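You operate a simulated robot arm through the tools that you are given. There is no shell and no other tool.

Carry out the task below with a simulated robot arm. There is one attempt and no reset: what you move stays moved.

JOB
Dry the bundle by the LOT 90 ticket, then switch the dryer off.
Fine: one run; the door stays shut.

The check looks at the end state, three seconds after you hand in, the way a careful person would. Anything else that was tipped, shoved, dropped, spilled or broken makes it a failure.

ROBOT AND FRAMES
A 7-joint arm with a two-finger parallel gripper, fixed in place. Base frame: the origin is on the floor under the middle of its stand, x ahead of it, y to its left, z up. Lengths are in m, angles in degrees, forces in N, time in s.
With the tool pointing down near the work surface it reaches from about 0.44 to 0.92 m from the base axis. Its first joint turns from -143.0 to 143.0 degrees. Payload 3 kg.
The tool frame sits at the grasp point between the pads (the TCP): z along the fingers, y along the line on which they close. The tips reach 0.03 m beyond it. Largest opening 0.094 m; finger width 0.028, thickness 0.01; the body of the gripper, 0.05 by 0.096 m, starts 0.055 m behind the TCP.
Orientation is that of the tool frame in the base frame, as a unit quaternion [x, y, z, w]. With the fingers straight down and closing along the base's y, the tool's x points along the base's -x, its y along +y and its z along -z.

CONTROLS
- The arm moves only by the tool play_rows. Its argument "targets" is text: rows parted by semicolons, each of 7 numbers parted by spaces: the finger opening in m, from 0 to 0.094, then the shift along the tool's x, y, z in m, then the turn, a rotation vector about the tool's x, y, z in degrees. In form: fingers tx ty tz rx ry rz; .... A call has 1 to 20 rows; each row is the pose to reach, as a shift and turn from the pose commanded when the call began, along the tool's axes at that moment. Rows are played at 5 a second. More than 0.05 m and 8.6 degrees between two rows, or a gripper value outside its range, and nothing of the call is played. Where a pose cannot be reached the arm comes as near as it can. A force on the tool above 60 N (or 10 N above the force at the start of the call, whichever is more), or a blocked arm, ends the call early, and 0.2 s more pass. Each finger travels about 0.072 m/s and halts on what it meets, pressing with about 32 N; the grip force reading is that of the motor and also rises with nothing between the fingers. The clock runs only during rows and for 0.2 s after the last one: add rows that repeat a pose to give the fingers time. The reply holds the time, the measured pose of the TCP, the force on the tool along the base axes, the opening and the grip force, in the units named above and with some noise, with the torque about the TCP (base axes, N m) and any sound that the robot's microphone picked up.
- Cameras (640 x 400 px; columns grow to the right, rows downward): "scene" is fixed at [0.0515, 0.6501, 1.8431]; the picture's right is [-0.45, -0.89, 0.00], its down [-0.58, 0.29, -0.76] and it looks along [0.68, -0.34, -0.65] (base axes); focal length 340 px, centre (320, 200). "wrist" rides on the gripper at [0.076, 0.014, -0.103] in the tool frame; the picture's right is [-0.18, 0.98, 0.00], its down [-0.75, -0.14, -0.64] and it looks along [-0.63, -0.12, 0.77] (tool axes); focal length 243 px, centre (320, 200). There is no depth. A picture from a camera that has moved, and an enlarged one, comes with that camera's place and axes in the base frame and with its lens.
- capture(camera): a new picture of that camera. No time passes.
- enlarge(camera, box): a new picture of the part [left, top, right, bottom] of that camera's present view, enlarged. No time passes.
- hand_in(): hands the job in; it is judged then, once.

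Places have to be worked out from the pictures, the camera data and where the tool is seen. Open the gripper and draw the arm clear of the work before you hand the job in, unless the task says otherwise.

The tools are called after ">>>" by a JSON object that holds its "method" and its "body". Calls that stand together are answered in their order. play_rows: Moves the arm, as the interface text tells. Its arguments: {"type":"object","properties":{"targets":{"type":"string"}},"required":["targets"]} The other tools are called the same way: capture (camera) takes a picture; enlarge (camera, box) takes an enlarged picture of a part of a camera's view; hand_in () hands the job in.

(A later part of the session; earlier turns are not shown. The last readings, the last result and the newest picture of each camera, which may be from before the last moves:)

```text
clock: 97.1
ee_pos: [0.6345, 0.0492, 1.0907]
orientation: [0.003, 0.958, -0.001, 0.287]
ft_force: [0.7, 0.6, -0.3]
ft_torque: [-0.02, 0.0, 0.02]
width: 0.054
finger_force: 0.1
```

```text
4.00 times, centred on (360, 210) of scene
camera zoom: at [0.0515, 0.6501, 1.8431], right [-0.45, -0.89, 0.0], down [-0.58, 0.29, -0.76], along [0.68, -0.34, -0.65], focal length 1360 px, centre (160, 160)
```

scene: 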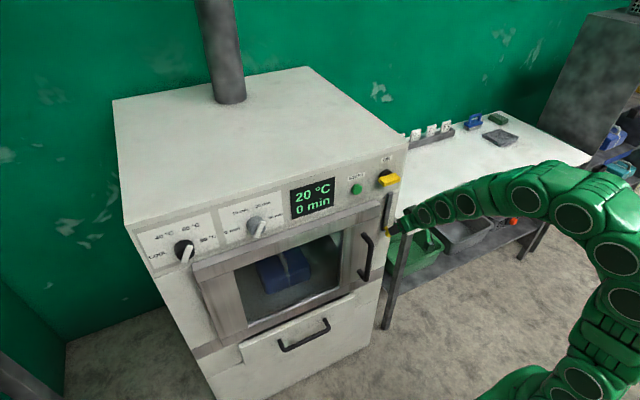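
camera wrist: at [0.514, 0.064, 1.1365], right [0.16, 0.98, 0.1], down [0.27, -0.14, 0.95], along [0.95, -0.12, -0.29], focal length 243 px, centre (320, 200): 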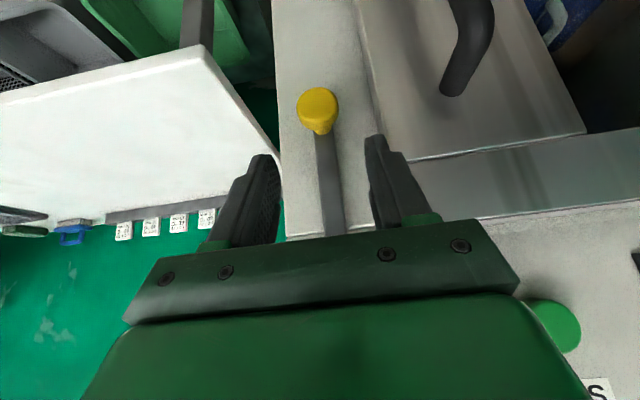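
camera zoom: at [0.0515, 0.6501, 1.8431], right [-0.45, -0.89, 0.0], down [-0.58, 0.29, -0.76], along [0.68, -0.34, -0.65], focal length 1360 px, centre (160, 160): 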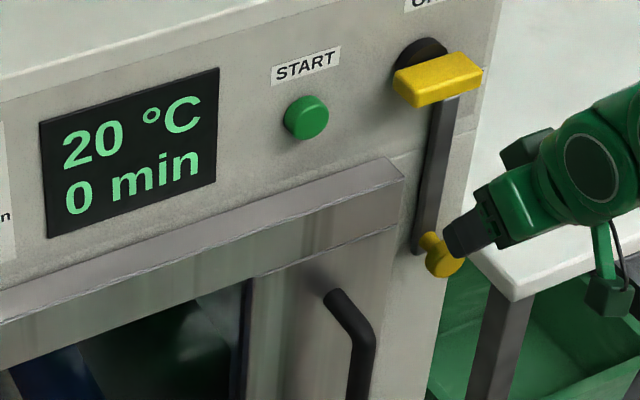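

The bolt stays up (ball about 4 cm higher) after release. Now I retest START: I back off, rise, close the fingers and tilt the hand to about 60°, in front of the button.

>>> {"method": "play_rows", "body": {"targets": "0.054 0.0084 0 -0.0236 0 0 0; 0.03 0.0167 0 -0.0471 0 0 0; 0.0 0.002 0.033 -0.058 0 -6.5 0; 0.0 -0.013 0.066 -0.069 0 -13 0; 0.0 -0.028 0.1 -0.08 0 -19.5 0; 0.0 -0.0429 0.1328 -0.0907 0 -26.4 0; 0.0 -0.0429 0.1328 -0.0907 0 -26.4 0"}}

>>> {"method": "capture", "body": {"camera": "wrist"}}

>>> {"method": "enlarge", "body": {"camera": "scene", "box": [280, 160, 440, 260]}}

```text
clock: 98.7
ee_pos: [0.6209, 0.1837, 1.1929]
orientation: [0.003, 0.866, 0.0, 0.5]
ft_force: [-0.1, -0.8, -0.7]
ft_torque: [0.01, 0.02, 0.02]
width: 0.0
finger_force: 32.0
```

```text
taken
camera wrist: at [0.4954, 0.1985, 1.179], right [0.1, 0.98, 0.16], down [-0.18, -0.14, 0.97], along [0.98, -0.12, 0.16], focal length 243 px, centre (320, 200)
```

wrist: 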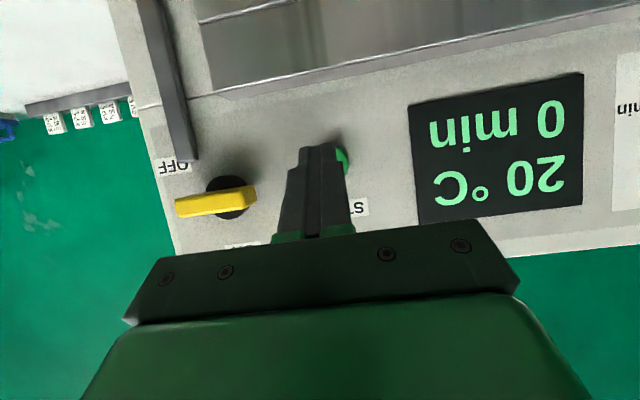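

```text
4.00 times, centred on (360, 210) of scene
camera zoom: at [0.0515, 0.6501, 1.8431], right [-0.45, -0.89, 0.0], down [-0.58, 0.29, -0.76], along [0.68, -0.34, -0.65], focal length 1360 px, centre (160, 160)
```

zoom: 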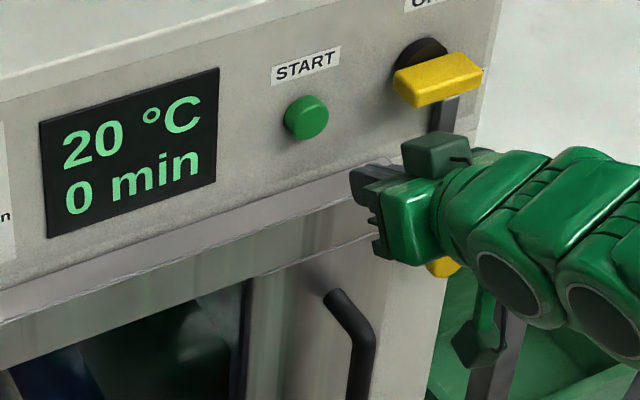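

The raised bolt's top now sits at the OFF label, so it locks the switch in ON – a door/switch interlock. I press START again with the closed fingertips, creeping the last millimetres.

>>> {"method": "play_rows", "body": {"targets": "0.0 -0.0115 -0.0015 0.028 0 0 0; 0.0 -0.024 -0.0015 0.0496 0 0 0; 0.0 -0.0275 -0.0015 0.0557 0 0 0; 0.0 -0.0295 -0.0015 0.0592 0 0 0; 0.0 -0.0315 -0.0015 0.0626 0 0 0; 0.0 -0.0335 -0.0015 0.0661 0 0 0; 0.0 -0.035 -0.0015 0.0687 0 0 0"}}

>>> {"method": "enlarge", "body": {"camera": "scene", "box": [280, 160, 440, 260]}}

```text
clock: 100.2
ee_pos: [0.6909, 0.1804, 1.189]
orientation: [0.002, 0.867, -0.001, 0.498]
ft_force: [-52.7, -1.4, 8.4]
ft_torque: [0.04, -0.1, 0.04]
width: 0.0001
finger_force: 32.1
heard: click
stopped in row 7: the force on the tool passed its limit at 66 N (the readings are from after the stop); the commanded pose is now the measured one
```

```text
4.00 times, centred on (360, 210) of scene
camera zoom: at [0.0515, 0.6501, 1.8431], right [-0.45, -0.89, 0.0], down [-0.58, 0.29, -0.76], along [0.68, -0.34, -0.65], focal length 1360 px, centre (160, 160)
```

zoom: 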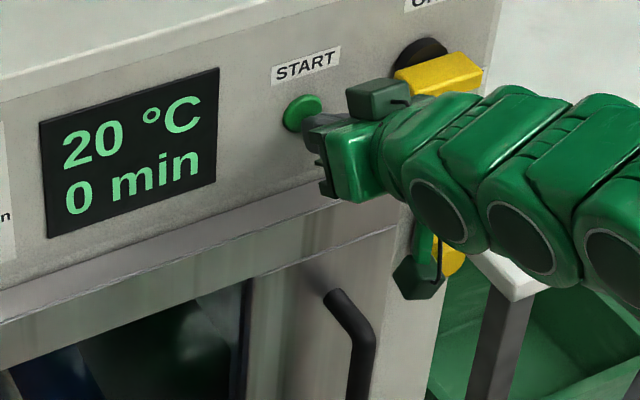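

Again a click, display still 20 °C / 0 min at this instant. I release the button and wait to see whether the run starts now.

>>> {"method": "play_rows", "body": {"targets": "0.0 0.004 0 -0.007 0 0 0; 0.0 0.01 0 -0.018 0 0 0; 0.0 0.03 0 -0.052 0 0 0; 0.0 0.03 0 -0.052 0 0 0; 0.0 0.03 0 -0.052 0 0 0; 0.0 0.03 0 -0.052 0 0 0; 0.0 0.03 0 -0.052 0 0 0; 0.0 0.03 0 -0.052 0 0 0; 0.0 0.03 0 -0.052 0 0 0; 0.0 0.03 0 -0.052 0 0 0"}}

>>> {"method": "capture", "body": {"camera": "scene"}}

>>> {"method": "capture", "body": {"camera": "wrist"}}

```text
clock: 102.4
ee_pos: [0.6327, 0.182, 1.1869]
orientation: [0.003, 0.867, -0.001, 0.498]
ft_force: [0.0, 0.5, 0.1]
ft_torque: [0.02, -0.01, 0.0]
width: 0.0
finger_force: 32.2
```

```text
taken
```

scene: 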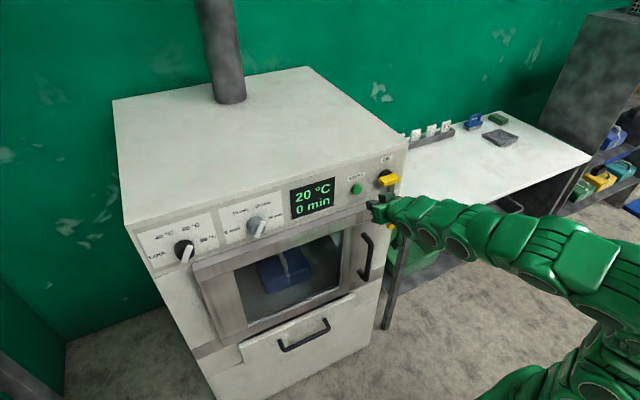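

```text
taken
camera wrist: at [0.5067, 0.1961, 1.1738], right [0.1, 0.98, 0.16], down [-0.18, -0.14, 0.97], along [0.98, -0.12, 0.16], focal length 243 px, centre (320, 200)
```

wrist: 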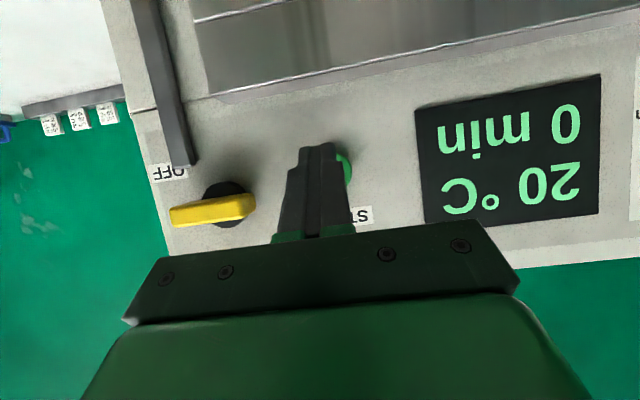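

Still no run, so the bolt alone is not it. The remaining visible irregularity is the drawer, which shows a dark slit with the drawer's inside wall behind it – slightly ajar. I'll push it shut gently: first I retreat and go down in front of it.

>>> {"method": "play_rows", "body": {"targets": "0.0 0.036 0.01 -0.017 0 4 0; 0.0 0.072 0.02 -0.034 0 8 0; 0.0 0.108 0.03 -0.051 0 12 0; 0.0 0.143 0.04 -0.0676 0 15 0; 0.0 0.143 0.04 -0.0676 0 15 0"}}

>>> {"method": "capture", "body": {"camera": "wrist"}}

```text
clock: 103.8
ee_pos: [0.5027, 0.2224, 1.0402]
orientation: [0.011, 0.946, -0.013, 0.324]
ft_force: [-0.3, -0.3, -1.0]
ft_torque: [0.02, 0.01, 0.02]
width: 0.0001
finger_force: 31.8
stopped in row 5: the arm was blocked; the commanded pose is now the measured one
```

```text
taken
camera wrist: at [0.3813, 0.2406, 1.0744], right [0.17, 0.98, 0.1], down [0.2, -0.13, 0.97], along [0.97, -0.15, -0.22], focal length 243 px, centre (320, 200)
```

wrist: 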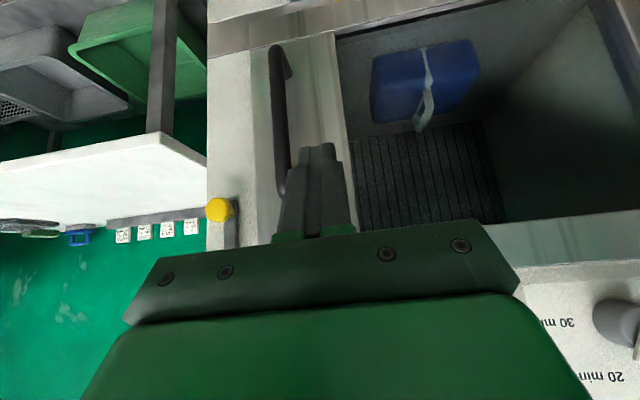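

That stop was a joint-limit effect (no force). I turn the heading towards the radial direction (+20°) while descending 0.2 m in the free space in front of the door.

>>> {"method": "play_rows", "body": {"targets": "0.0 0.0204 0.0006 0.0263 -2.05 -0.06 -2.63; 0.0 0.0409 0.0012 0.0527 -4.1 -0.12 -5.27; 0.0 0.0613 0.0018 0.079 -6.15 -0.18 -7.9; 0.0 0.0818 0.0023 0.1053 -8.2 -0.23 -10.5; 0.0 0.1022 0.0029 0.1317 -10.25 -0.29 -13.2; 0.0 0.1227 0.0035 0.158 -12.3 -0.35 -15.8; 0.0 0.1227 0.0035 0.158 -12.3 -0.35 -15.8"}}

>>> {"method": "capture", "body": {"camera": "wrist"}}

>>> {"method": "capture", "body": {"camera": "scene"}}

```text
clock: 105.4
ee_pos: [0.5445, 0.2455, 0.8568]
orientation: [-0.156, 0.933, 0.041, 0.322]
ft_force: [0.5, -0.3, -0.6]
ft_torque: [-0.04, 0.02, 0.01]
width: 0.0
finger_force: 32.1
out of reach, approached as far as the arm can: row 2, 3, 4, 5, 6, 7
```

```text
taken
camera wrist: at [0.4237, 0.2204, 0.8915], right [-0.18, 0.98, 0.09], down [0.23, -0.05, 0.97], along [0.96, 0.19, -0.21], focal length 243 px, centre (320, 200)
```

wrist: 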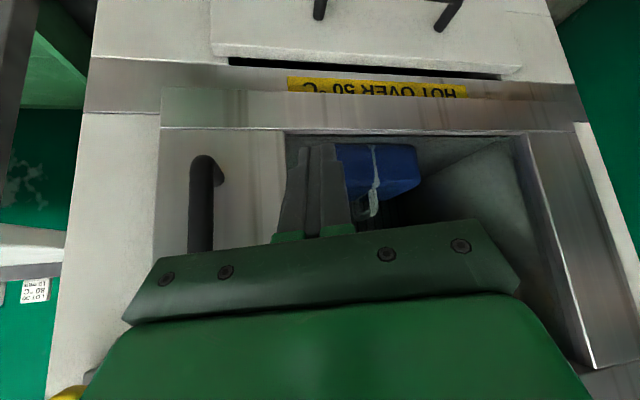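

```text
taken
```

scene: 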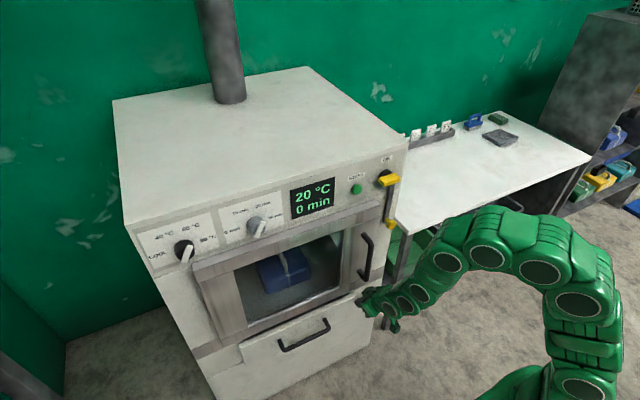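

A yellow notice on the band below the door is now visible ("HOT OVER 50 °C ..."). I zoom in to read it and look at the drawer slit.

>>> {"method": "enlarge", "body": {"camera": "wrist", "box": [270, 60, 490, 140]}}

>>> {"method": "enlarge", "body": {"camera": "wrist", "box": [200, 0, 540, 140]}}

>>> {"method": "enlarge", "body": {"camera": "wrist", "box": [205, 30, 305, 100]}}

>>> {"method": "enlarge", "body": {"camera": "wrist", "box": [460, 40, 600, 130]}}

```text
2.91 times, centred on (380, 100) of wrist
camera zoom: at [0.4237, 0.2204, 0.8915], right [-0.18, 0.98, 0.09], down [0.23, -0.05, 0.97], along [0.96, 0.19, -0.21], focal length 706 px, centre (146, 491)
```

zoom: 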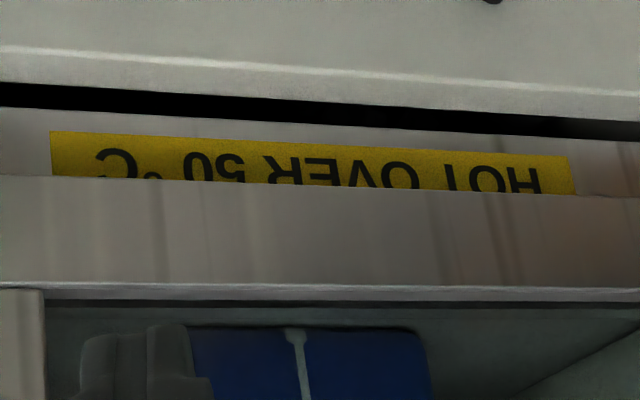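

```text
1.88 times, centred on (370, 70) of wrist
camera zoom: at [0.4237, 0.2204, 0.8915], right [-0.18, 0.98, 0.09], down [0.23, -0.05, 0.97], along [0.96, 0.19, -0.21], focal length 457 px, centre (226, 445)
```

zoom: 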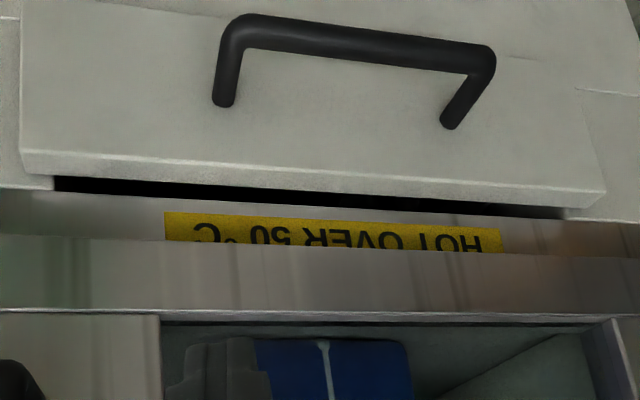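

```text
5.71 times, centred on (255, 65) of wrist
camera zoom: at [0.4237, 0.2204, 0.8915], right [-0.18, 0.98, 0.09], down [0.23, -0.05, 0.97], along [0.96, 0.19, -0.21], focal length 1386 px, centre (691, 971)
```

zoom: 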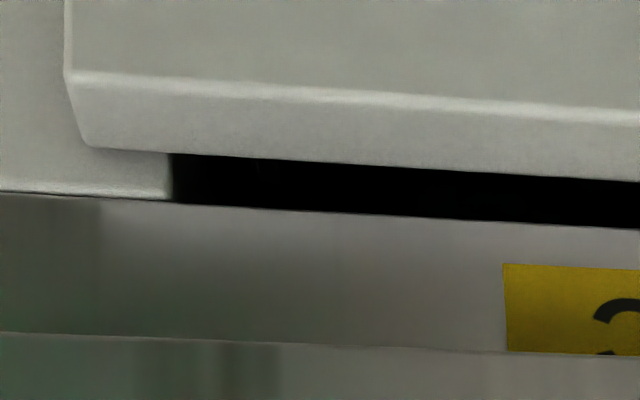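

```text
4.44 times, centred on (530, 85) of wrist
camera zoom: at [0.4237, 0.2204, 0.8915], right [-0.18, 0.98, 0.09], down [0.23, -0.05, 0.97], along [0.96, 0.19, -0.21], focal length 1078 px, centre (-613, 711)
```

zoom: 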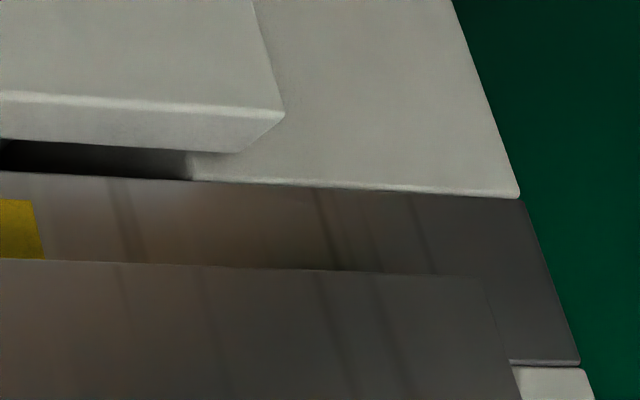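

Comparing the slit from this lower viewpoint with the earlier higher ones, its height doesn't change, so the drawer front is in fact closed against the body – I leave it alone. The notice only says "HOT OVER 50 °C". Next I go back up to examine how the main switch affects the display.

>>> {"method": "play_rows", "body": {"targets": "0.0 -0.0165 -0.0057 -0.0334 0 0 0; 0.0 -0.033 -0.0114 -0.0669 0 0 0; 0.0 -0.0495 -0.0171 -0.1003 0 0 0; 0.0 -0.066 -0.0228 -0.1337 0 0 0; 0.0 -0.0825 -0.0284 -0.1671 0 0 0; 0.0 -0.099 -0.0341 -0.2006 0 0 0; 0.0 -0.1155 -0.0398 -0.234 0 0 0; 0.0 -0.132 -0.0455 -0.2674 0 0 0; 0.0 -0.132 -0.0455 -0.2674 0 0 0"}}

>>> {"method": "capture", "body": {"camera": "wrist"}}

```text
clock: 107.4
ee_pos: [0.4969, 0.1922, 1.1442]
orientation: [-0.154, 0.935, 0.052, 0.316]
ft_force: [0.1, 0.1, 0.3]
ft_torque: [-0.02, 0.03, 0.01]
width: 0.0
finger_force: 32.0
out of reach, approached as far as the arm can: row 1
```

```text
taken
camera wrist: at [0.3768, 0.1658, 1.1798], right [-0.18, 0.98, 0.11], down [0.24, -0.07, 0.97], along [0.95, 0.2, -0.23], focal length 243 px, centre (320, 200)
```

wrist: 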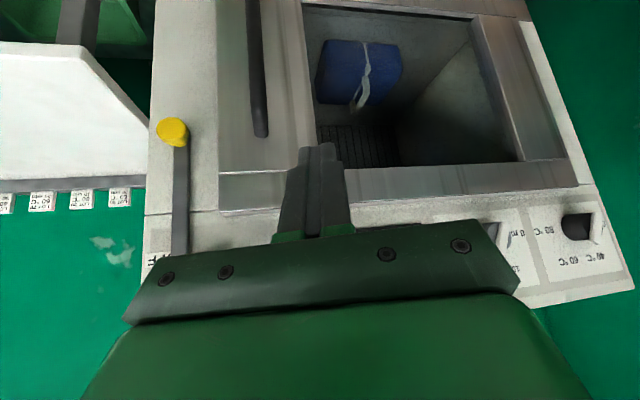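

Nothing new here. I swing the hand level again in front of START (as before), for a longer button hold and then the switch test.

>>> {"method": "play_rows", "body": {"targets": "0.0 -0.0182 -0.0058 0.006 0 -5.8 0; 0.0 -0.0364 -0.0116 0.0121 0 -11.6 0; 0.0 -0.0546 -0.0174 0.0181 0 -17.4 0; 0.0 -0.0728 -0.0232 0.0241 0 -23.2 0; 0.0 -0.0909 -0.0289 0.0302 0 -29 0; 0.0 -0.1091 -0.0347 0.0362 0 -34.8 0; 0.0 -0.1273 -0.0405 0.0422 0 -40.6 0; 0.0 -0.1455 -0.0463 0.0483 0 -46.4 0; 0.0 -0.1637 -0.0521 0.0543 0 -52 0; 0.0 -0.1637 -0.0521 0.0543 0 -52 0"}}

```text
clock: 109.6
ee_pos: [0.6686, 0.1928, 1.2122]
orientation: [-0.122, 0.694, 0.107, 0.701]
ft_force: [0.7, 0.1, 0.2]
ft_torque: [0.01, -0.01, 0.01]
width: 0.0001
finger_force: 31.9
```

Level now with heading 19°. I square the heading and line up with the button centre (y 0.182, z 1.185).

>>> {"method": "play_rows", "body": {"targets": "0.0 0.006 -0.0026 -0.0009 4.7 0 0; 0.0 0.0125 -0.0052 -0.0018 9.4 0 0; 0.0 0.019 -0.0078 -0.0026 14.1 0 0; 0.0 0.0255 -0.0104 -0.0035 18.7 0 0; 0.0 0.0255 -0.0104 -0.0035 18.7 0 0"}}

>>> {"method": "capture", "body": {"camera": "wrist"}}

```text
clock: 110.8
ee_pos: [0.6683, 0.1817, 1.186]
orientation: [-0.005, 0.702, -0.009, 0.712]
ft_force: [0.7, -0.2, 0.7]
ft_torque: [-0.02, 0.01, 0.01]
width: 0.0001
finger_force: 32.2
```

```text
taken
camera wrist: at [0.5677, 0.1938, 1.1089], right [0.0, 0.99, 0.16], down [-0.65, -0.12, 0.75], along [0.76, -0.11, 0.64], focal length 243 px, centre (320, 200)
```

wrist: 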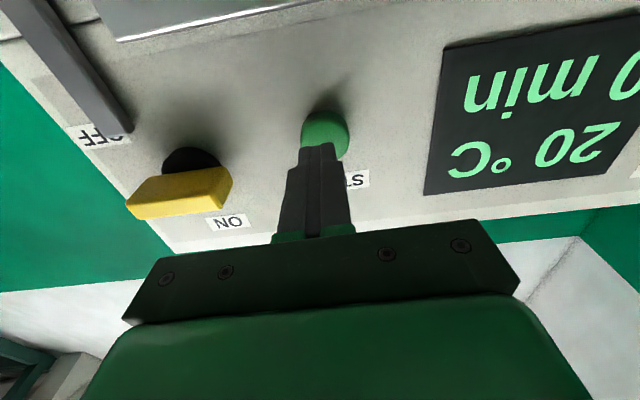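

Aligned with the button. I press to just below the force limit and hold about 2 s this time.

>>> {"method": "play_rows", "body": {"targets": "0.0 0 0 0.012 0 0 0; 0.0 0 0 0.019 0 0 0; 0.0 0 0 0.022 0 0 0; 0.0 0 0 0.0245 0 0 0; 0.0 0 0 0.026 0 0 0; 0.0 0 0 0.026 0 0 0; 0.0 0 0 0.026 0 0 0; 0.0 0 0 0.026 0 0 0; 0.0 0 0 0.026 0 0 0; 0.0 0 0 0.026 0 0 0; 0.0 0 0 0.026 0 0 0; 0.0 0 0 0.026 0 0 0; 0.0 0 0 0.026 0 0 0; 0.0 0 0 0.026 0 0 0"}}

>>> {"method": "enlarge", "body": {"camera": "scene", "box": [280, 150, 440, 250]}}

```text
clock: 113.8
ee_pos: [0.6941, 0.182, 1.1866]
orientation: [-0.007, 0.702, -0.007, 0.712]
ft_force: [-43.9, -0.7, -18.8]
ft_torque: [0.0, 0.69, 0.06]
width: 0.0
finger_force: 31.9
heard: click
```

```text
4.00 times, centred on (360, 200) of scene
camera zoom: at [0.0515, 0.6501, 1.8431], right [-0.45, -0.89, 0.0], down [-0.58, 0.29, -0.76], along [0.68, -0.34, -0.65], focal length 1360 px, centre (160, 200)
```

zoom: 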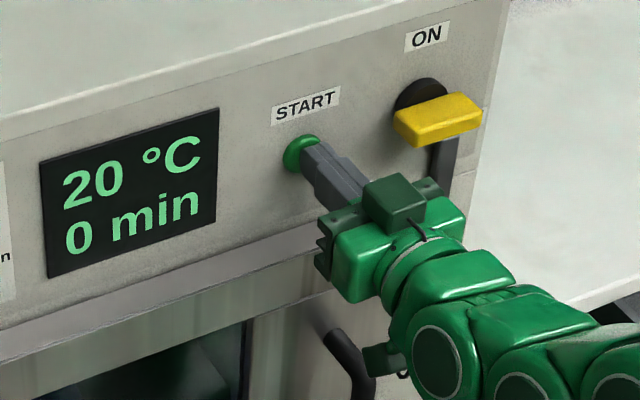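

No effect from holding, so something in the machine state blocks START. I release, then roll −90° for the switch test, keeping the fingers wide so as not to nudge the bar.

>>> {"method": "play_rows", "body": {"targets": "0.0 0 0 -0.008 0 0 0; 0.0 0 0 -0.02 0 0 0; 0.0 0 0 -0.026 0 0 0; 0.0 0 0 -0.026 0 0 0"}}

>>> {"method": "play_rows", "body": {"targets": "0.0 -0.007 0 0 0 0 -8; 0.0 -0.014 0 0 0 0 -16; 0.02 -0.014 0 0 0 0 -24; 0.04 -0.014 0 0 0 0 -32; 0.06 -0.014 0 0 0 0 -40; 0.08 -0.014 0 0 0 0 -48; 0.09 -0.014 0 0 0 0 -56; 0.09 -0.014 0 0 0 0 -64; 0.09 -0.014 0 0 0 0 -72; 0.09 -0.014 0 0 0 0 -80; 0.09 -0.014 0 0 0 0 -88; 0.09 -0.014 0 0 0 0 -90; 0.09 -0.014 0 0 0 0 -90"}}

>>> {"method": "capture", "body": {"camera": "wrist"}}

```text
clock: 114.8
ee_pos: [0.6679, 0.1819, 1.1865]
orientation: [-0.006, 0.702, -0.008, 0.713]
ft_force: [0.2, 0.0, -0.7]
ft_torque: [-0.03, 0.02, 0.01]
width: 0.0
finger_force: 31.6
```

```text
clock: 117.6
ee_pos: [0.6685, 0.1819, 1.2005]
orientation: [0.501, -0.492, 0.509, -0.498]
ft_force: [-0.7, 0.2, 1.0]
ft_torque: [-0.02, 0.0, 0.01]
width: 0.0901
finger_force: 0.1
```

```text
taken
camera wrist: at [0.5662, 0.1048, 1.1864], right [0.01, 0.16, -0.99], down [-0.64, 0.76, 0.12], along [0.77, 0.63, 0.12], focal length 243 px, centre (320, 200)
```

wrist: 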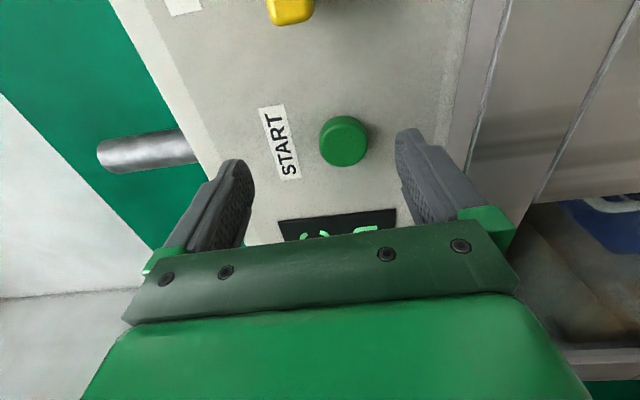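

I move in 1.5 cm and then slide right to straddle the yellow bar with wide-open fingers.

>>> {"method": "play_rows", "body": {"targets": "0.09 0.008 0 0.008 0 0 0; 0.09 0.02 0 0.0155 0 0 0; 0.09 0.04 0 0.0155 0 0 0; 0.09 0.06 0 0.0155 0 0 0; 0.09 0.08 0 0.0155 0 0 0; 0.09 0.095 0 0.0155 0 0 0; 0.09 0.102 0 0.0155 0 0 0; 0.09 0.102 0 0.0155 0 0 0"}}

>>> {"method": "capture", "body": {"camera": "wrist"}}

>>> {"method": "enlarge", "body": {"camera": "scene", "box": [350, 160, 430, 210]}}

```text
clock: 119.4
ee_pos: [0.683, 0.0799, 1.2026]
orientation: [0.501, -0.492, 0.509, -0.498]
ft_force: [-0.6, 0.5, 0.9]
ft_torque: [0.0, 0.02, 0.01]
width: 0.0901
finger_force: 0.0
```

```text
taken
camera wrist: at [0.5817, 0.0025, 1.1888], right [0.01, 0.16, -0.99], down [-0.64, 0.76, 0.12], along [0.77, 0.63, 0.12], focal length 243 px, centre (320, 200)
```

wrist: 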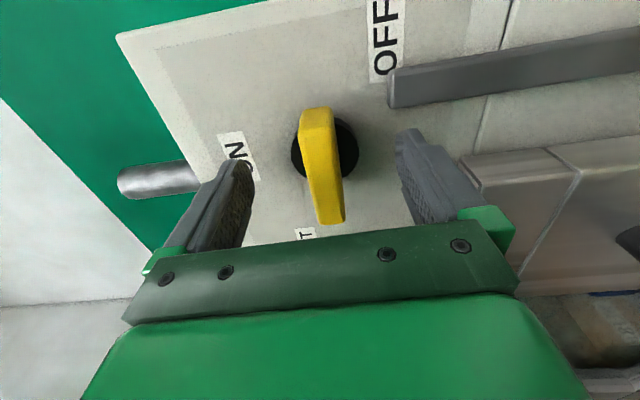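

```text
8.00 times, centred on (390, 185) of scene
camera zoom: at [0.0515, 0.6501, 1.8431], right [-0.45, -0.89, 0.0], down [-0.58, 0.29, -0.76], along [0.68, -0.34, -0.65], focal length 2720 px, centre (-240, 320)
```

zoom: 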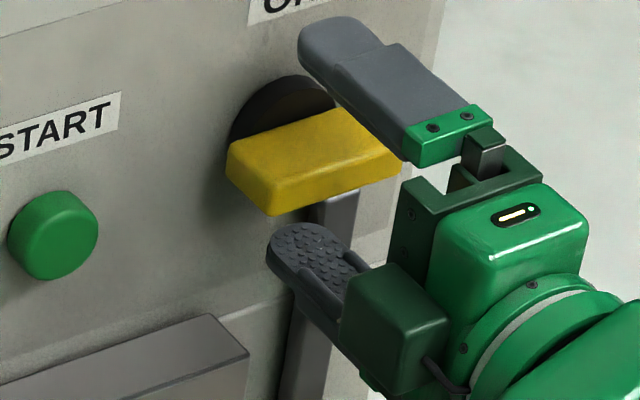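

Clean straddle, bar still horizontal. I close on it.

>>> {"method": "play_rows", "body": {"targets": "0.07 0 0.002 0 0 0 0; 0.045 0 0.002 0 0 0 0; 0.02 0 0.002 0 0 0 0; 0.005 0 0.002 0 0 0 0; 0.005 0 0.002 0 0 0 0"}}

```text
clock: 120.6
ee_pos: [0.6835, 0.079, 1.2005]
orientation: [0.501, -0.492, 0.509, -0.498]
ft_force: [-1.2, 1.4, -7.6]
ft_torque: [1.06, 0.06, -0.13]
width: 0.0226
finger_force: 45.1
```

Gripped with hardly any side force. I turn clockwise 30° and look at the display.

>>> {"method": "play_rows", "body": {"targets": "0.005 0 0 0 0 0 5; 0.005 0 0 0 0 0 10; 0.005 0 0 0 0 0 15; 0.005 0 0 0 0 0 20; 0.005 0 0 0 0 0 25; 0.005 0 0 0 0 0 30"}}

>>> {"method": "enlarge", "body": {"camera": "scene", "box": [280, 150, 440, 250]}}

```text
clock: 122.0
ee_pos: [0.6844, 0.0784, 1.1986]
orientation: [-0.356, 0.606, -0.361, 0.613]
ft_force: [-9.7, -3.7, -14.3]
ft_torque: [-1.28, 0.09, 0.18]
width: 0.0355
finger_force: 44.6
```

```text
4.00 times, centred on (360, 200) of scene
camera zoom: at [0.0515, 0.6501, 1.8431], right [-0.45, -0.89, 0.0], down [-0.58, 0.29, -0.76], along [0.68, -0.34, -0.65], focal length 1360 px, centre (160, 200)
```

zoom: 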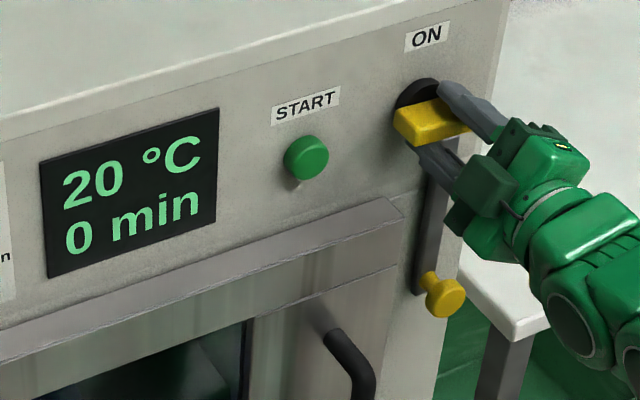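

With the bolt raised, the bar does not turn (torque −1.3 N·m, pads prying): the raised bolt locks the switch. I roll back at once and release.

>>> {"method": "play_rows", "body": {"targets": "0.005 0 0 0 0 0 -6; 0.005 0 0 0 0 0 -12; 0.005 0 0 0 0 0 -18; 0.005 0 0 0 0 0 -24; 0.005 0 0 0 0 0 -30; 0.03 0 0 0 0 0 -30; 0.06 0 0 0 0 0 -30; 0.09 0 0 0 0 0 -30; 0.09 0 0 0 0 0 -30"}}

>>> {"method": "capture", "body": {"camera": "wrist"}}

>>> {"method": "enlarge", "body": {"camera": "scene", "box": [350, 160, 430, 240]}}

```text
clock: 124.0
ee_pos: [0.6837, 0.0797, 1.2001]
orientation: [0.501, -0.492, 0.509, -0.497]
ft_force: [-0.5, -0.6, -0.6]
ft_torque: [0.0, -0.02, 0.0]
width: 0.0902
finger_force: 0.1
```

```text
taken
camera wrist: at [0.5817, 0.0028, 1.1869], right [0.01, 0.16, -0.99], down [-0.64, 0.76, 0.12], along [0.77, 0.63, 0.12], focal length 243 px, centre (320, 200)
```

wrist: 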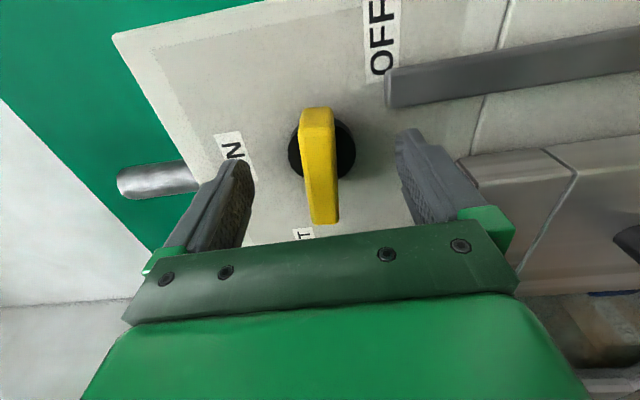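

```text
5.00 times, centred on (390, 200) of scene
camera zoom: at [0.0515, 0.6501, 1.8431], right [-0.45, -0.89, 0.0], down [-0.58, 0.29, -0.76], along [0.68, -0.34, -0.65], focal length 1700 px, centre (-30, 200)
```

zoom: 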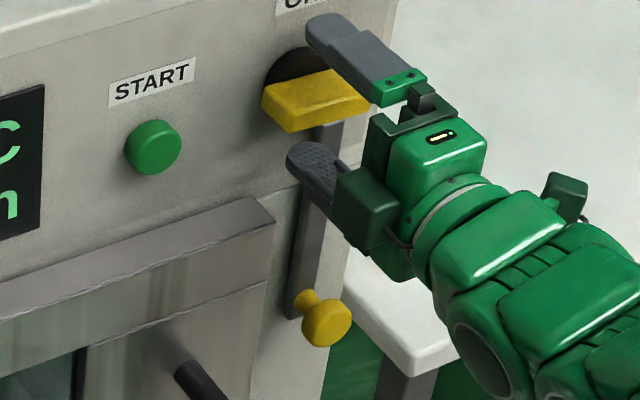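

The switch and bolt are as before. I re-check both knobs and the display from the scene camera, in case a setting changed.

>>> {"method": "enlarge", "body": {"camera": "scene", "box": [130, 170, 350, 280]}}

>>> {"method": "enlarge", "body": {"camera": "scene", "box": [220, 230, 380, 330]}}

>>> {"method": "enlarge", "body": {"camera": "scene", "box": [100, 0, 420, 200]}}

```text
2.91 times, centred on (240, 225) of scene
camera zoom: at [0.0515, 0.6501, 1.8431], right [-0.45, -0.89, 0.0], down [-0.58, 0.29, -0.76], along [0.68, -0.34, -0.65], focal length 989 px, centre (553, 127)
```

zoom: 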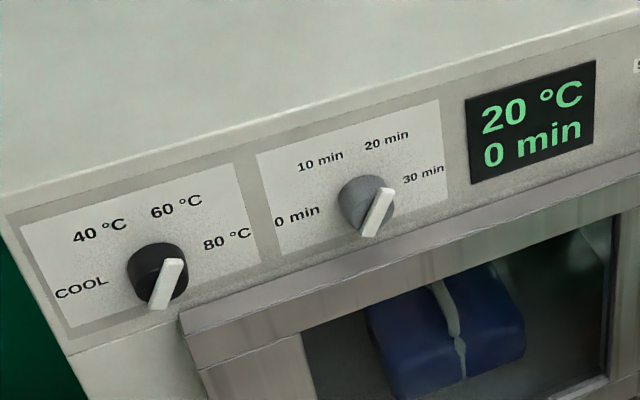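

```text
4.00 times, centred on (300, 280) of scene
camera zoom: at [0.0515, 0.6501, 1.8431], right [-0.45, -0.89, 0.0], down [-0.58, 0.29, -0.76], along [0.68, -0.34, -0.65], focal length 1360 px, centre (400, -120)
```

zoom: 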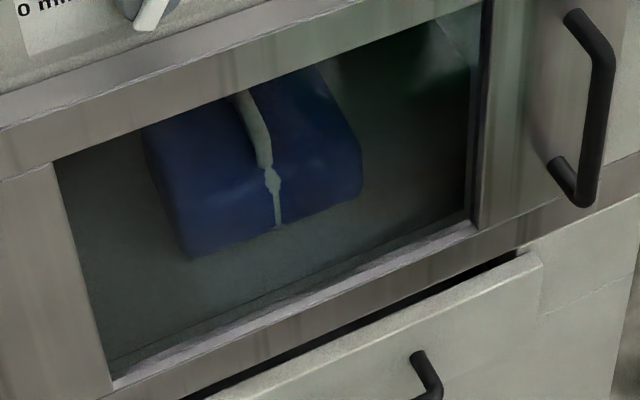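

```text
2.00 times, centred on (260, 100) of scene
camera zoom: at [0.0515, 0.6501, 1.8431], right [-0.45, -0.89, 0.0], down [-0.58, 0.29, -0.76], along [0.68, -0.34, -0.65], focal length 680 px, centre (440, 400)
```

zoom: 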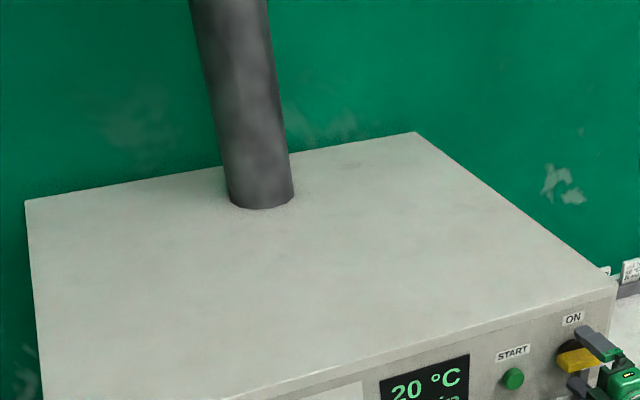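

Settings are unchanged. The drawer remains the main suspect (triangulating its front plate gives a back face about 1.4 cm off the body). I leave the switch sideways with open fingers and retract.

>>> {"method": "play_rows", "body": {"targets": "0.09 -0.015 0 0.001 0 0 0; 0.09 -0.03 0 0.001 0 0 0; 0.09 -0.045 0 0.001 0 0 0; 0.09 -0.058 0 0.001 0 0 0; 0.09 -0.07 0 -0.004 0 0 0; 0.09 -0.09 0 -0.012 0 0 0; 0.09 -0.11 0 -0.016 0 0 0; 0.09 -0.11 0 -0.016 0 0 0"}}

>>> {"method": "play_rows", "body": {"targets": "0.06 0 0 0 0 0 8; 0.03 0 0 0 0 0 16; 0.0 0 0 0 0 0 24; 0.0 0 0 0 0 0 32; 0.0 0 0 0 0 0 40; 0.0 0 0 0 0 0 48; 0.0 0 0 0 0 0 56; 0.0 0 0 0 0 0 64; 0.0 0 0 0 0 0 72; 0.0 0 0 0 0 0 80; 0.0 0 0 0 0 0 88; 0.0 0 0 0 0 0 90"}}

>>> {"method": "play_rows", "body": {"targets": "0.0 -0.003 -0.001 -0.014 0 6 0; 0.0 -0.006 -0.002 -0.028 0 12 0; 0.0 -0.009 -0.003 -0.042 0 18 0; 0.0 -0.012 -0.004 -0.056 0 24 0; 0.0 -0.015 -0.005 -0.07 0 30 0; 0.0 -0.018 -0.006 -0.084 0 36 0; 0.0 -0.021 -0.007 -0.098 0 42 0; 0.0 -0.024 -0.008 -0.112 0 48 0; 0.0 -0.027 -0.009 -0.126 0 54 0; 0.0 -0.03 -0.01 -0.14 0 60 0; 0.0 -0.033 -0.01 -0.154 0 66 0; 0.0 -0.036 -0.01 -0.168 0 72 0; 0.0 -0.039 -0.01 -0.182 0 78 0; 0.0 -0.042 -0.01 -0.196 0 84 0; 0.0 -0.045 -0.01 -0.21 0 90 0"}}

```text
clock: 125.8
ee_pos: [0.6665, 0.1889, 1.1982]
orientation: [0.501, -0.492, 0.509, -0.498]
ft_force: [-0.1, -1.0, 1.3]
ft_torque: [-0.03, -0.06, -0.01]
width: 0.09
finger_force: 0.0
```

```text
clock: 128.4
ee_pos: [0.6682, 0.19, 1.1997]
orientation: [-0.006, 0.702, -0.008, 0.712]
ft_force: [-0.2, 0.3, -0.1]
ft_torque: [-0.01, 0.03, 0.01]
width: 0.0002
finger_force: 31.9
```

```text
clock: 131.6
ee_pos: [0.4562, 0.1811, 1.2402]
orientation: [0.001, 1.0, -0.01, 0.007]
ft_force: [-0.1, -0.5, -0.5]
ft_torque: [-0.01, 0.05, 0.01]
width: 0.0
finger_force: 31.8
```

Tool is down at (0.456, 0.181, 1.240). I descend in front of the door to about z 0.80 with a yaw of 22°.

>>> {"method": "play_rows", "body": {"targets": "0.0 -0.01 0.007 0.044 0 0 -2.2; 0.0 -0.02 0.014 0.088 0 0 -4.4; 0.0 -0.03 0.021 0.132 0 0 -6.6; 0.0 -0.04 0.028 0.176 0 0 -8.8; 0.0 -0.05 0.035 0.22 0 0 -11; 0.0 -0.06 0.042 0.264 0 0 -13.2; 0.0 -0.07 0.049 0.308 0 0 -15.4; 0.0 -0.08 0.056 0.352 0 0 -17.6; 0.0 -0.09 0.063 0.396 0 0 -19.8; 0.0 -0.1 0.07 0.44 0 0 -22; 0.0 -0.1 0.07 0.44 0 0 -22"}}

>>> {"method": "capture", "body": {"camera": "wrist"}}

```text
clock: 134.0
ee_pos: [0.5631, 0.2424, 0.8009]
orientation: [-0.19, 0.982, -0.011, 0.006]
ft_force: [0.5, 0.5, 0.1]
ft_torque: [0.01, -0.02, 0.0]
width: 0.0
finger_force: 31.8
```

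```text
taken
camera wrist: at [0.4871, 0.2287, 0.903], right [-0.2, 0.98, -0.02], down [0.74, 0.16, 0.65], along [0.64, 0.11, -0.76], focal length 243 px, centre (320, 200)
```

wrist: 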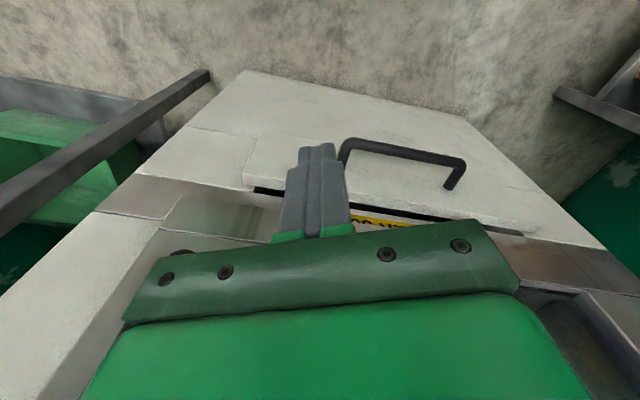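

I keep going down while tilting forward 40°, to about (0.60, 0.25, 0.68), which gives a low view of the slit too.

>>> {"method": "play_rows", "body": {"targets": "0.0 -0.0068 -0.001 0.02 0 -6.7 0; 0.0 -0.0137 -0.002 0.04 0 -13.3 0; 0.0 -0.0205 -0.003 0.06 0 -20 0; 0.0 -0.0273 -0.004 0.08 0 -26.7 0; 0.0 -0.0342 -0.005 0.1 0 -33.3 0; 0.0 -0.041 -0.006 0.12 0 -40 0; 0.0 -0.041 -0.006 0.12 0 -40 0"}}

>>> {"method": "capture", "body": {"camera": "wrist"}}

>>> {"method": "enlarge", "body": {"camera": "wrist", "box": [150, 60, 400, 240]}}

```text
clock: 135.6
ee_pos: [0.6049, 0.25, 0.6805]
orientation: [-0.183, 0.921, 0.055, 0.34]
ft_force: [0.4, -0.1, -0.1]
ft_torque: [-0.02, 0.02, -0.01]
width: 0.0
finger_force: 31.9
```

```text
taken
camera wrist: at [0.4848, 0.2168, 0.7092], right [-0.24, 0.97, 0.1], down [0.19, -0.05, 0.98], along [0.95, 0.25, -0.17], focal length 243 px, centre (320, 200)
```

wrist: 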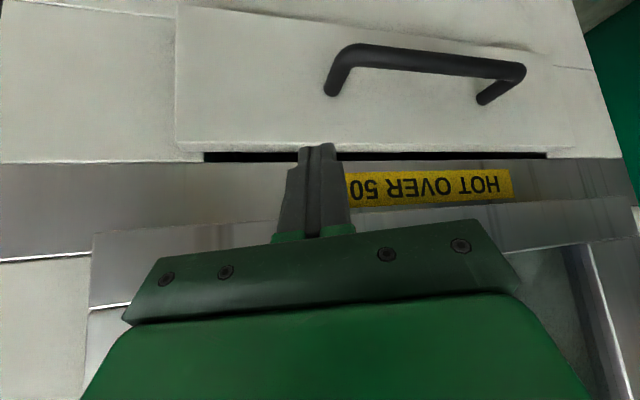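

```text
2.22 times, centred on (275, 150) of wrist
camera zoom: at [0.4848, 0.2168, 0.7092], right [-0.24, 0.97, 0.1], down [0.19, -0.05, 0.98], along [0.95, 0.25, -0.17], focal length 539 px, centre (420, 311)
```

zoom: 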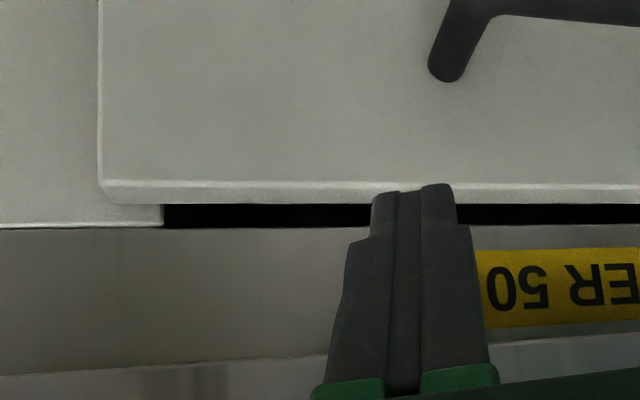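

The notice is a single line, "HOT OVER 50 °C". From this low view and the earlier ones the drawer plate's back is at x ≈ 0.721 while the body face is at ≈ 0.73, so the drawer seems about 1 cm ajar. I go lower, beside its handle, to (0.64, 0.222, 0.605).

>>> {"method": "play_rows", "body": {"targets": "0.0 0.0082 -0.0094 0.0181 0 0 0; 0.0 0.0163 -0.0187 0.0363 0 0 0; 0.0 0.0245 -0.0281 0.0544 0 0 0; 0.0 0.0326 -0.0374 0.0725 0 0 0; 0.0 0.0326 -0.0374 0.0725 0 0 0"}}

>>> {"method": "capture", "body": {"camera": "wrist"}}

>>> {"method": "capture", "body": {"camera": "scene"}}

```text
clock: 136.8
ee_pos: [0.64, 0.2225, 0.6056]
orientation: [-0.183, 0.921, 0.054, 0.34]
ft_force: [0.2, -0.2, -0.2]
ft_torque: [0.0, 0.02, 0.04]
width: 0.0001
finger_force: 31.9
```

```text
taken
camera wrist: at [0.5202, 0.188, 0.6341], right [-0.24, 0.97, 0.1], down [0.19, -0.05, 0.98], along [0.95, 0.25, -0.17], focal length 243 px, centre (320, 200)
```

wrist: 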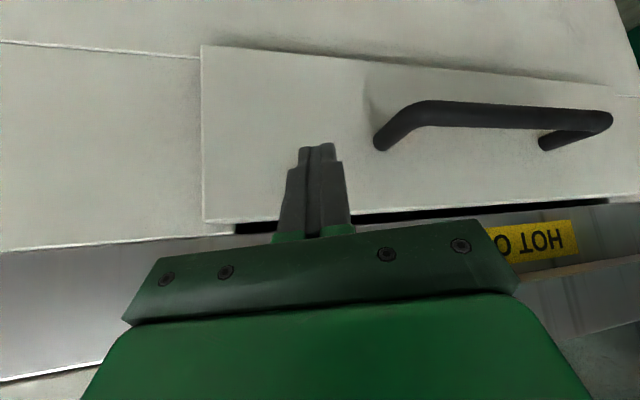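

```text
taken
```

scene: 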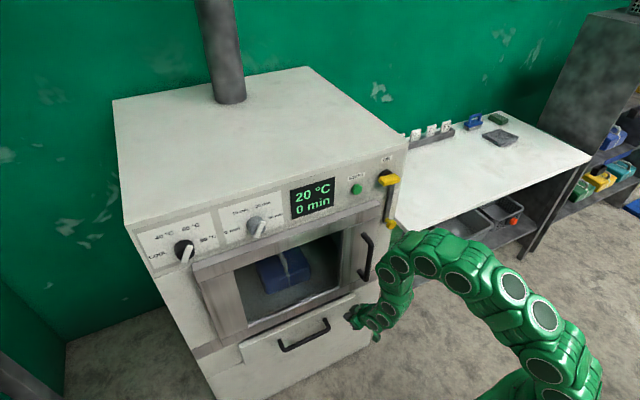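

From this almost level view the slit shrinks noticeably; I zoom to measure it, which tells whether there is a gap behind the plate.

>>> {"method": "enlarge", "body": {"camera": "wrist", "box": [190, 180, 290, 245]}}

>>> {"method": "enlarge", "body": {"camera": "wrist", "box": [350, 185, 450, 235]}}

>>> {"method": "enlarge", "body": {"camera": "wrist", "box": [190, 30, 400, 130]}}

```text
6.15 times, centred on (240, 212) of wrist
camera zoom: at [0.5202, 0.188, 0.6341], right [-0.24, 0.97, 0.1], down [0.19, -0.05, 0.98], along [0.95, 0.25, -0.17], focal length 1493 px, centre (812, 123)
```

zoom: 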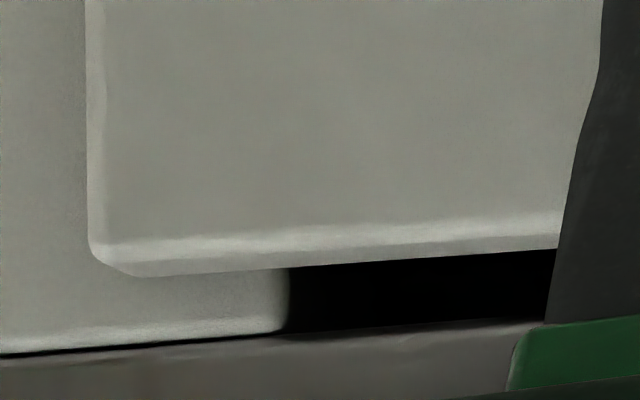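

```text
6.40 times, centred on (400, 210) of wrist
camera zoom: at [0.5202, 0.188, 0.6341], right [-0.24, 0.97, 0.1], down [0.19, -0.05, 0.98], along [0.95, 0.25, -0.17], focal length 1553 px, centre (-192, 136)
```

zoom: 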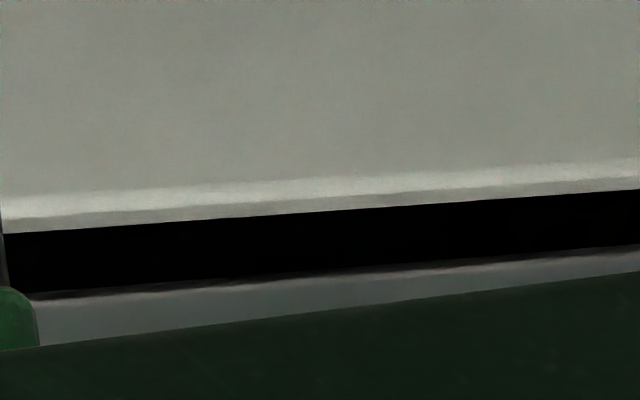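

```text
3.05 times, centred on (295, 80) of wrist
camera zoom: at [0.5202, 0.188, 0.6341], right [-0.24, 0.97, 0.1], down [0.19, -0.05, 0.98], along [0.95, 0.25, -0.17], focal length 739 px, centre (396, 566)
```

zoom: 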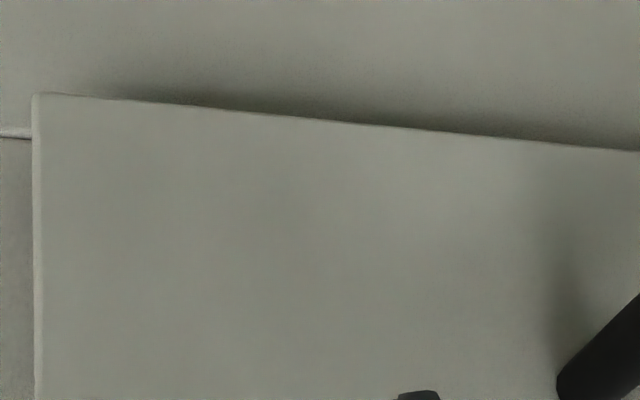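

Now the numbers agree: body face x ≈ 0.7325, plate back ≈ 0.722 – the drawer stands about 1 cm open. I push it in gently with the fingertips, first just to contact.

>>> {"method": "play_rows", "body": {"targets": "0.0 -0.0105 -0.0056 0.0091 0 0 0; 0.0 -0.0197 -0.0105 0.017 0 0 0; 0.0 -0.0225 -0.012 0.0194 0 0 0; 0.0 -0.0253 -0.0135 0.0218 0 0 0; 0.0 -0.0267 -0.0142 0.023 0 0 0"}}

>>> {"method": "capture", "body": {"camera": "wrist"}}

```text
clock: 137.9
ee_pos: [0.6747, 0.2211, 0.6062]
orientation: [-0.182, 0.921, 0.055, 0.339]
ft_force: [-26.8, -6.1, 19.3]
ft_torque: [-0.04, -0.2, -0.11]
width: 0.0
finger_force: 32.4
stopped in row 5: the force on the tool passed its limit at 69 N (the readings are from after the stop); the commanded pose is now the measured one
```

```text
taken
camera wrist: at [0.5545, 0.1878, 0.6348], right [-0.24, 0.97, 0.1], down [0.2, -0.05, 0.98], along [0.95, 0.25, -0.18], focal length 243 px, centre (320, 200)
```

wrist: 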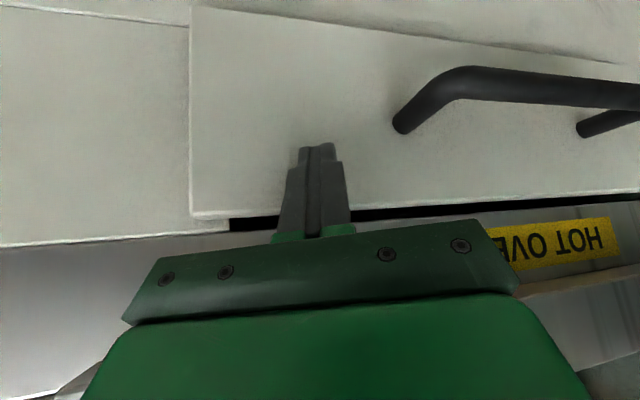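

The plate is rigid (it stopped me at 69 N without moving), so the drawer is shut; its 1 cm stand-off is by design. I back off and return upward; next I'll restore the bolt to its original lower position and see what the switch does to the display.

>>> {"method": "play_rows", "body": {"targets": "0.0 0.0014 0.0088 -0.0343 0 0 0; 0.0 0.0028 0.0176 -0.0685 0 4 0; 0.0 -0.009 0.0206 -0.0972 0 8 0; 0.0 -0.021 0.0237 -0.126 0 12 0; 0.0 -0.033 0.0267 -0.1547 0 16 0; 0.0 -0.046 0.0298 -0.184 0 20 0; 0.0 -0.059 0.0328 -0.2133 0 24 0; 0.0 -0.059 0.0328 -0.2133 0 24 0"}}

>>> {"method": "enlarge", "body": {"camera": "scene", "box": [200, 280, 400, 400]}}

```text
clock: 139.7
ee_pos: [0.5744, 0.2233, 0.8058]
orientation: [-0.191, 0.971, 0.016, 0.14]
ft_force: [0.5, 0.4, 0.1]
ft_torque: [-0.02, 0.02, 0.01]
width: 0.0
finger_force: 31.9
```

```text
3.20 times, centred on (300, 340) of scene
camera zoom: at [0.0515, 0.6501, 1.8431], right [-0.45, -0.89, 0.0], down [-0.58, 0.29, -0.76], along [0.68, -0.34, -0.65], focal length 1088 px, centre (384, -248)
```

zoom: 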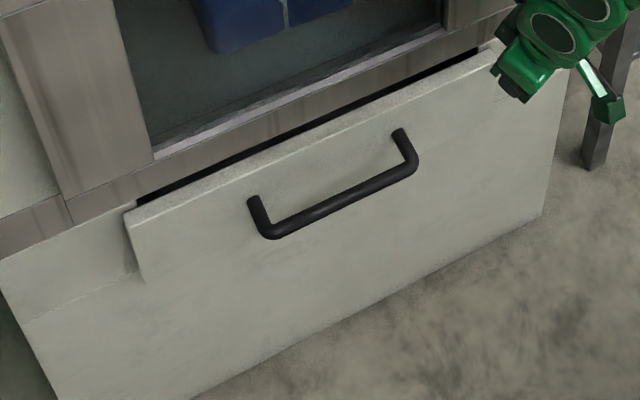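

The drawer looks unchanged. I go straight up in front of the door.

>>> {"method": "play_rows", "body": {"targets": "0.0 -0.0077 0.0007 -0.0409 0 0 0; 0.0 -0.0154 0.0014 -0.0817 0 0 0; 0.0 -0.0231 0.0021 -0.1226 0 0 0; 0.0 -0.0309 0.0027 -0.1634 0 0 0; 0.0 -0.0386 0.0034 -0.2043 0 0 0; 0.0 -0.0463 0.0041 -0.2451 0 0 0; 0.0 -0.054 0.0048 -0.286 0 0 0; 0.0 -0.054 0.0048 -0.286 0 0 0"}}

>>> {"method": "capture", "body": {"camera": "scene"}}

```text
clock: 141.5
ee_pos: [0.5453, 0.221, 1.0954]
orientation: [-0.19, 0.972, 0.015, 0.14]
ft_force: [0.0, -0.2, 1.1]
ft_torque: [-0.02, 0.0, -0.01]
width: 0.0
finger_force: 31.8
```

```text
taken
```

scene: 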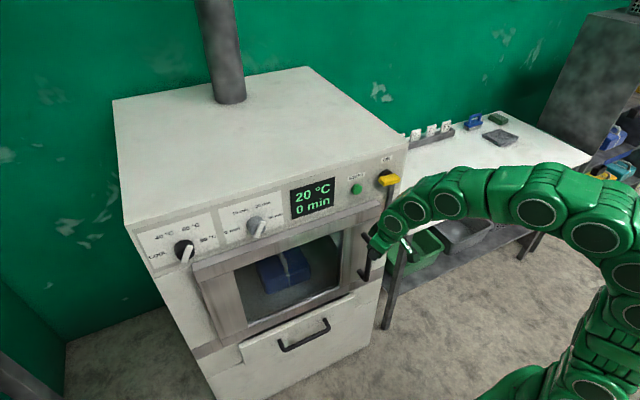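

I move right to in front of the bolt, squaring the heading.

>>> {"method": "play_rows", "body": {"targets": "0.0 0.0119 -0.0315 -0.0048 1.17 0.09 4.02; 0.0 0.0238 -0.063 -0.0096 2.34 0.19 8.04; 0.02 0.0357 -0.0945 -0.0144 3.5 0.28 12.06; 0.04 0.0476 -0.126 -0.0192 4.67 0.38 16.1; 0.056 0.0595 -0.1575 -0.024 5.84 0.47 20.1; 0.056 0.0595 -0.1575 -0.024 5.84 0.47 20.1"}}

>>> {"method": "capture", "body": {"camera": "wrist"}}

```text
clock: 142.9
ee_pos: [0.5446, 0.052, 1.1057]
orientation: [-0.009, 0.99, -0.011, 0.141]
ft_force: [-1.0, 0.1, -0.2]
ft_torque: [-0.02, 0.0, 0.0]
width: 0.0561
finger_force: 0.0
```

```text
taken
camera wrist: at [0.4443, 0.0652, 1.1833], right [0.16, 0.99, 0.03], down [0.55, -0.11, 0.83], along [0.82, -0.12, -0.56], focal length 243 px, centre (320, 200)
```

wrist: 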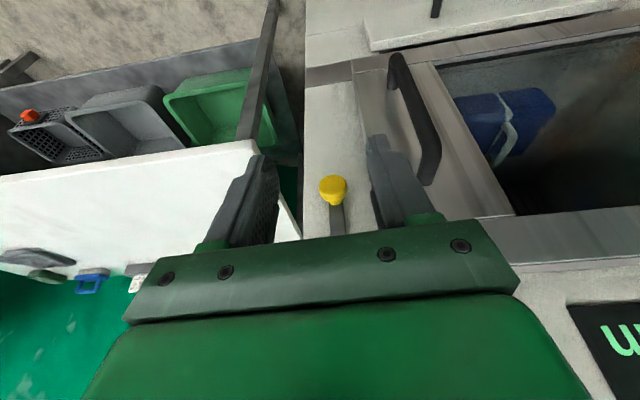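

The ball is visible ahead. I tilt to about 34° and move to the pre-grasp point in front of it.

>>> {"method": "play_rows", "body": {"targets": "0.056 -0.0274 -0.001 0.0132 0 -5.8 0; 0.056 -0.0548 -0.002 0.0263 0 -11.6 0; 0.056 -0.0822 -0.003 0.0395 0 -17.4 0; 0.056 -0.0822 -0.003 0.0395 0 -17.4 0"}}

>>> {"method": "capture", "body": {"camera": "wrist"}}

```text
clock: 143.9
ee_pos: [0.6352, 0.0505, 1.0911]
orientation: [-0.013, 0.957, -0.009, 0.289]
ft_force: [0.4, 0.3, -0.6]
ft_torque: [0.02, 0.01, -0.03]
width: 0.0559
finger_force: 0.1
```

```text
taken
camera wrist: at [0.5163, 0.0625, 1.1336], right [0.14, 0.99, 0.08], down [0.27, -0.11, 0.95], along [0.95, -0.11, -0.29], focal length 243 px, centre (320, 200)
```

wrist: 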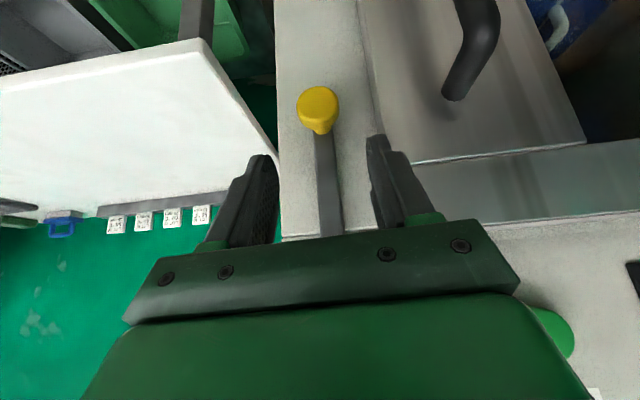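

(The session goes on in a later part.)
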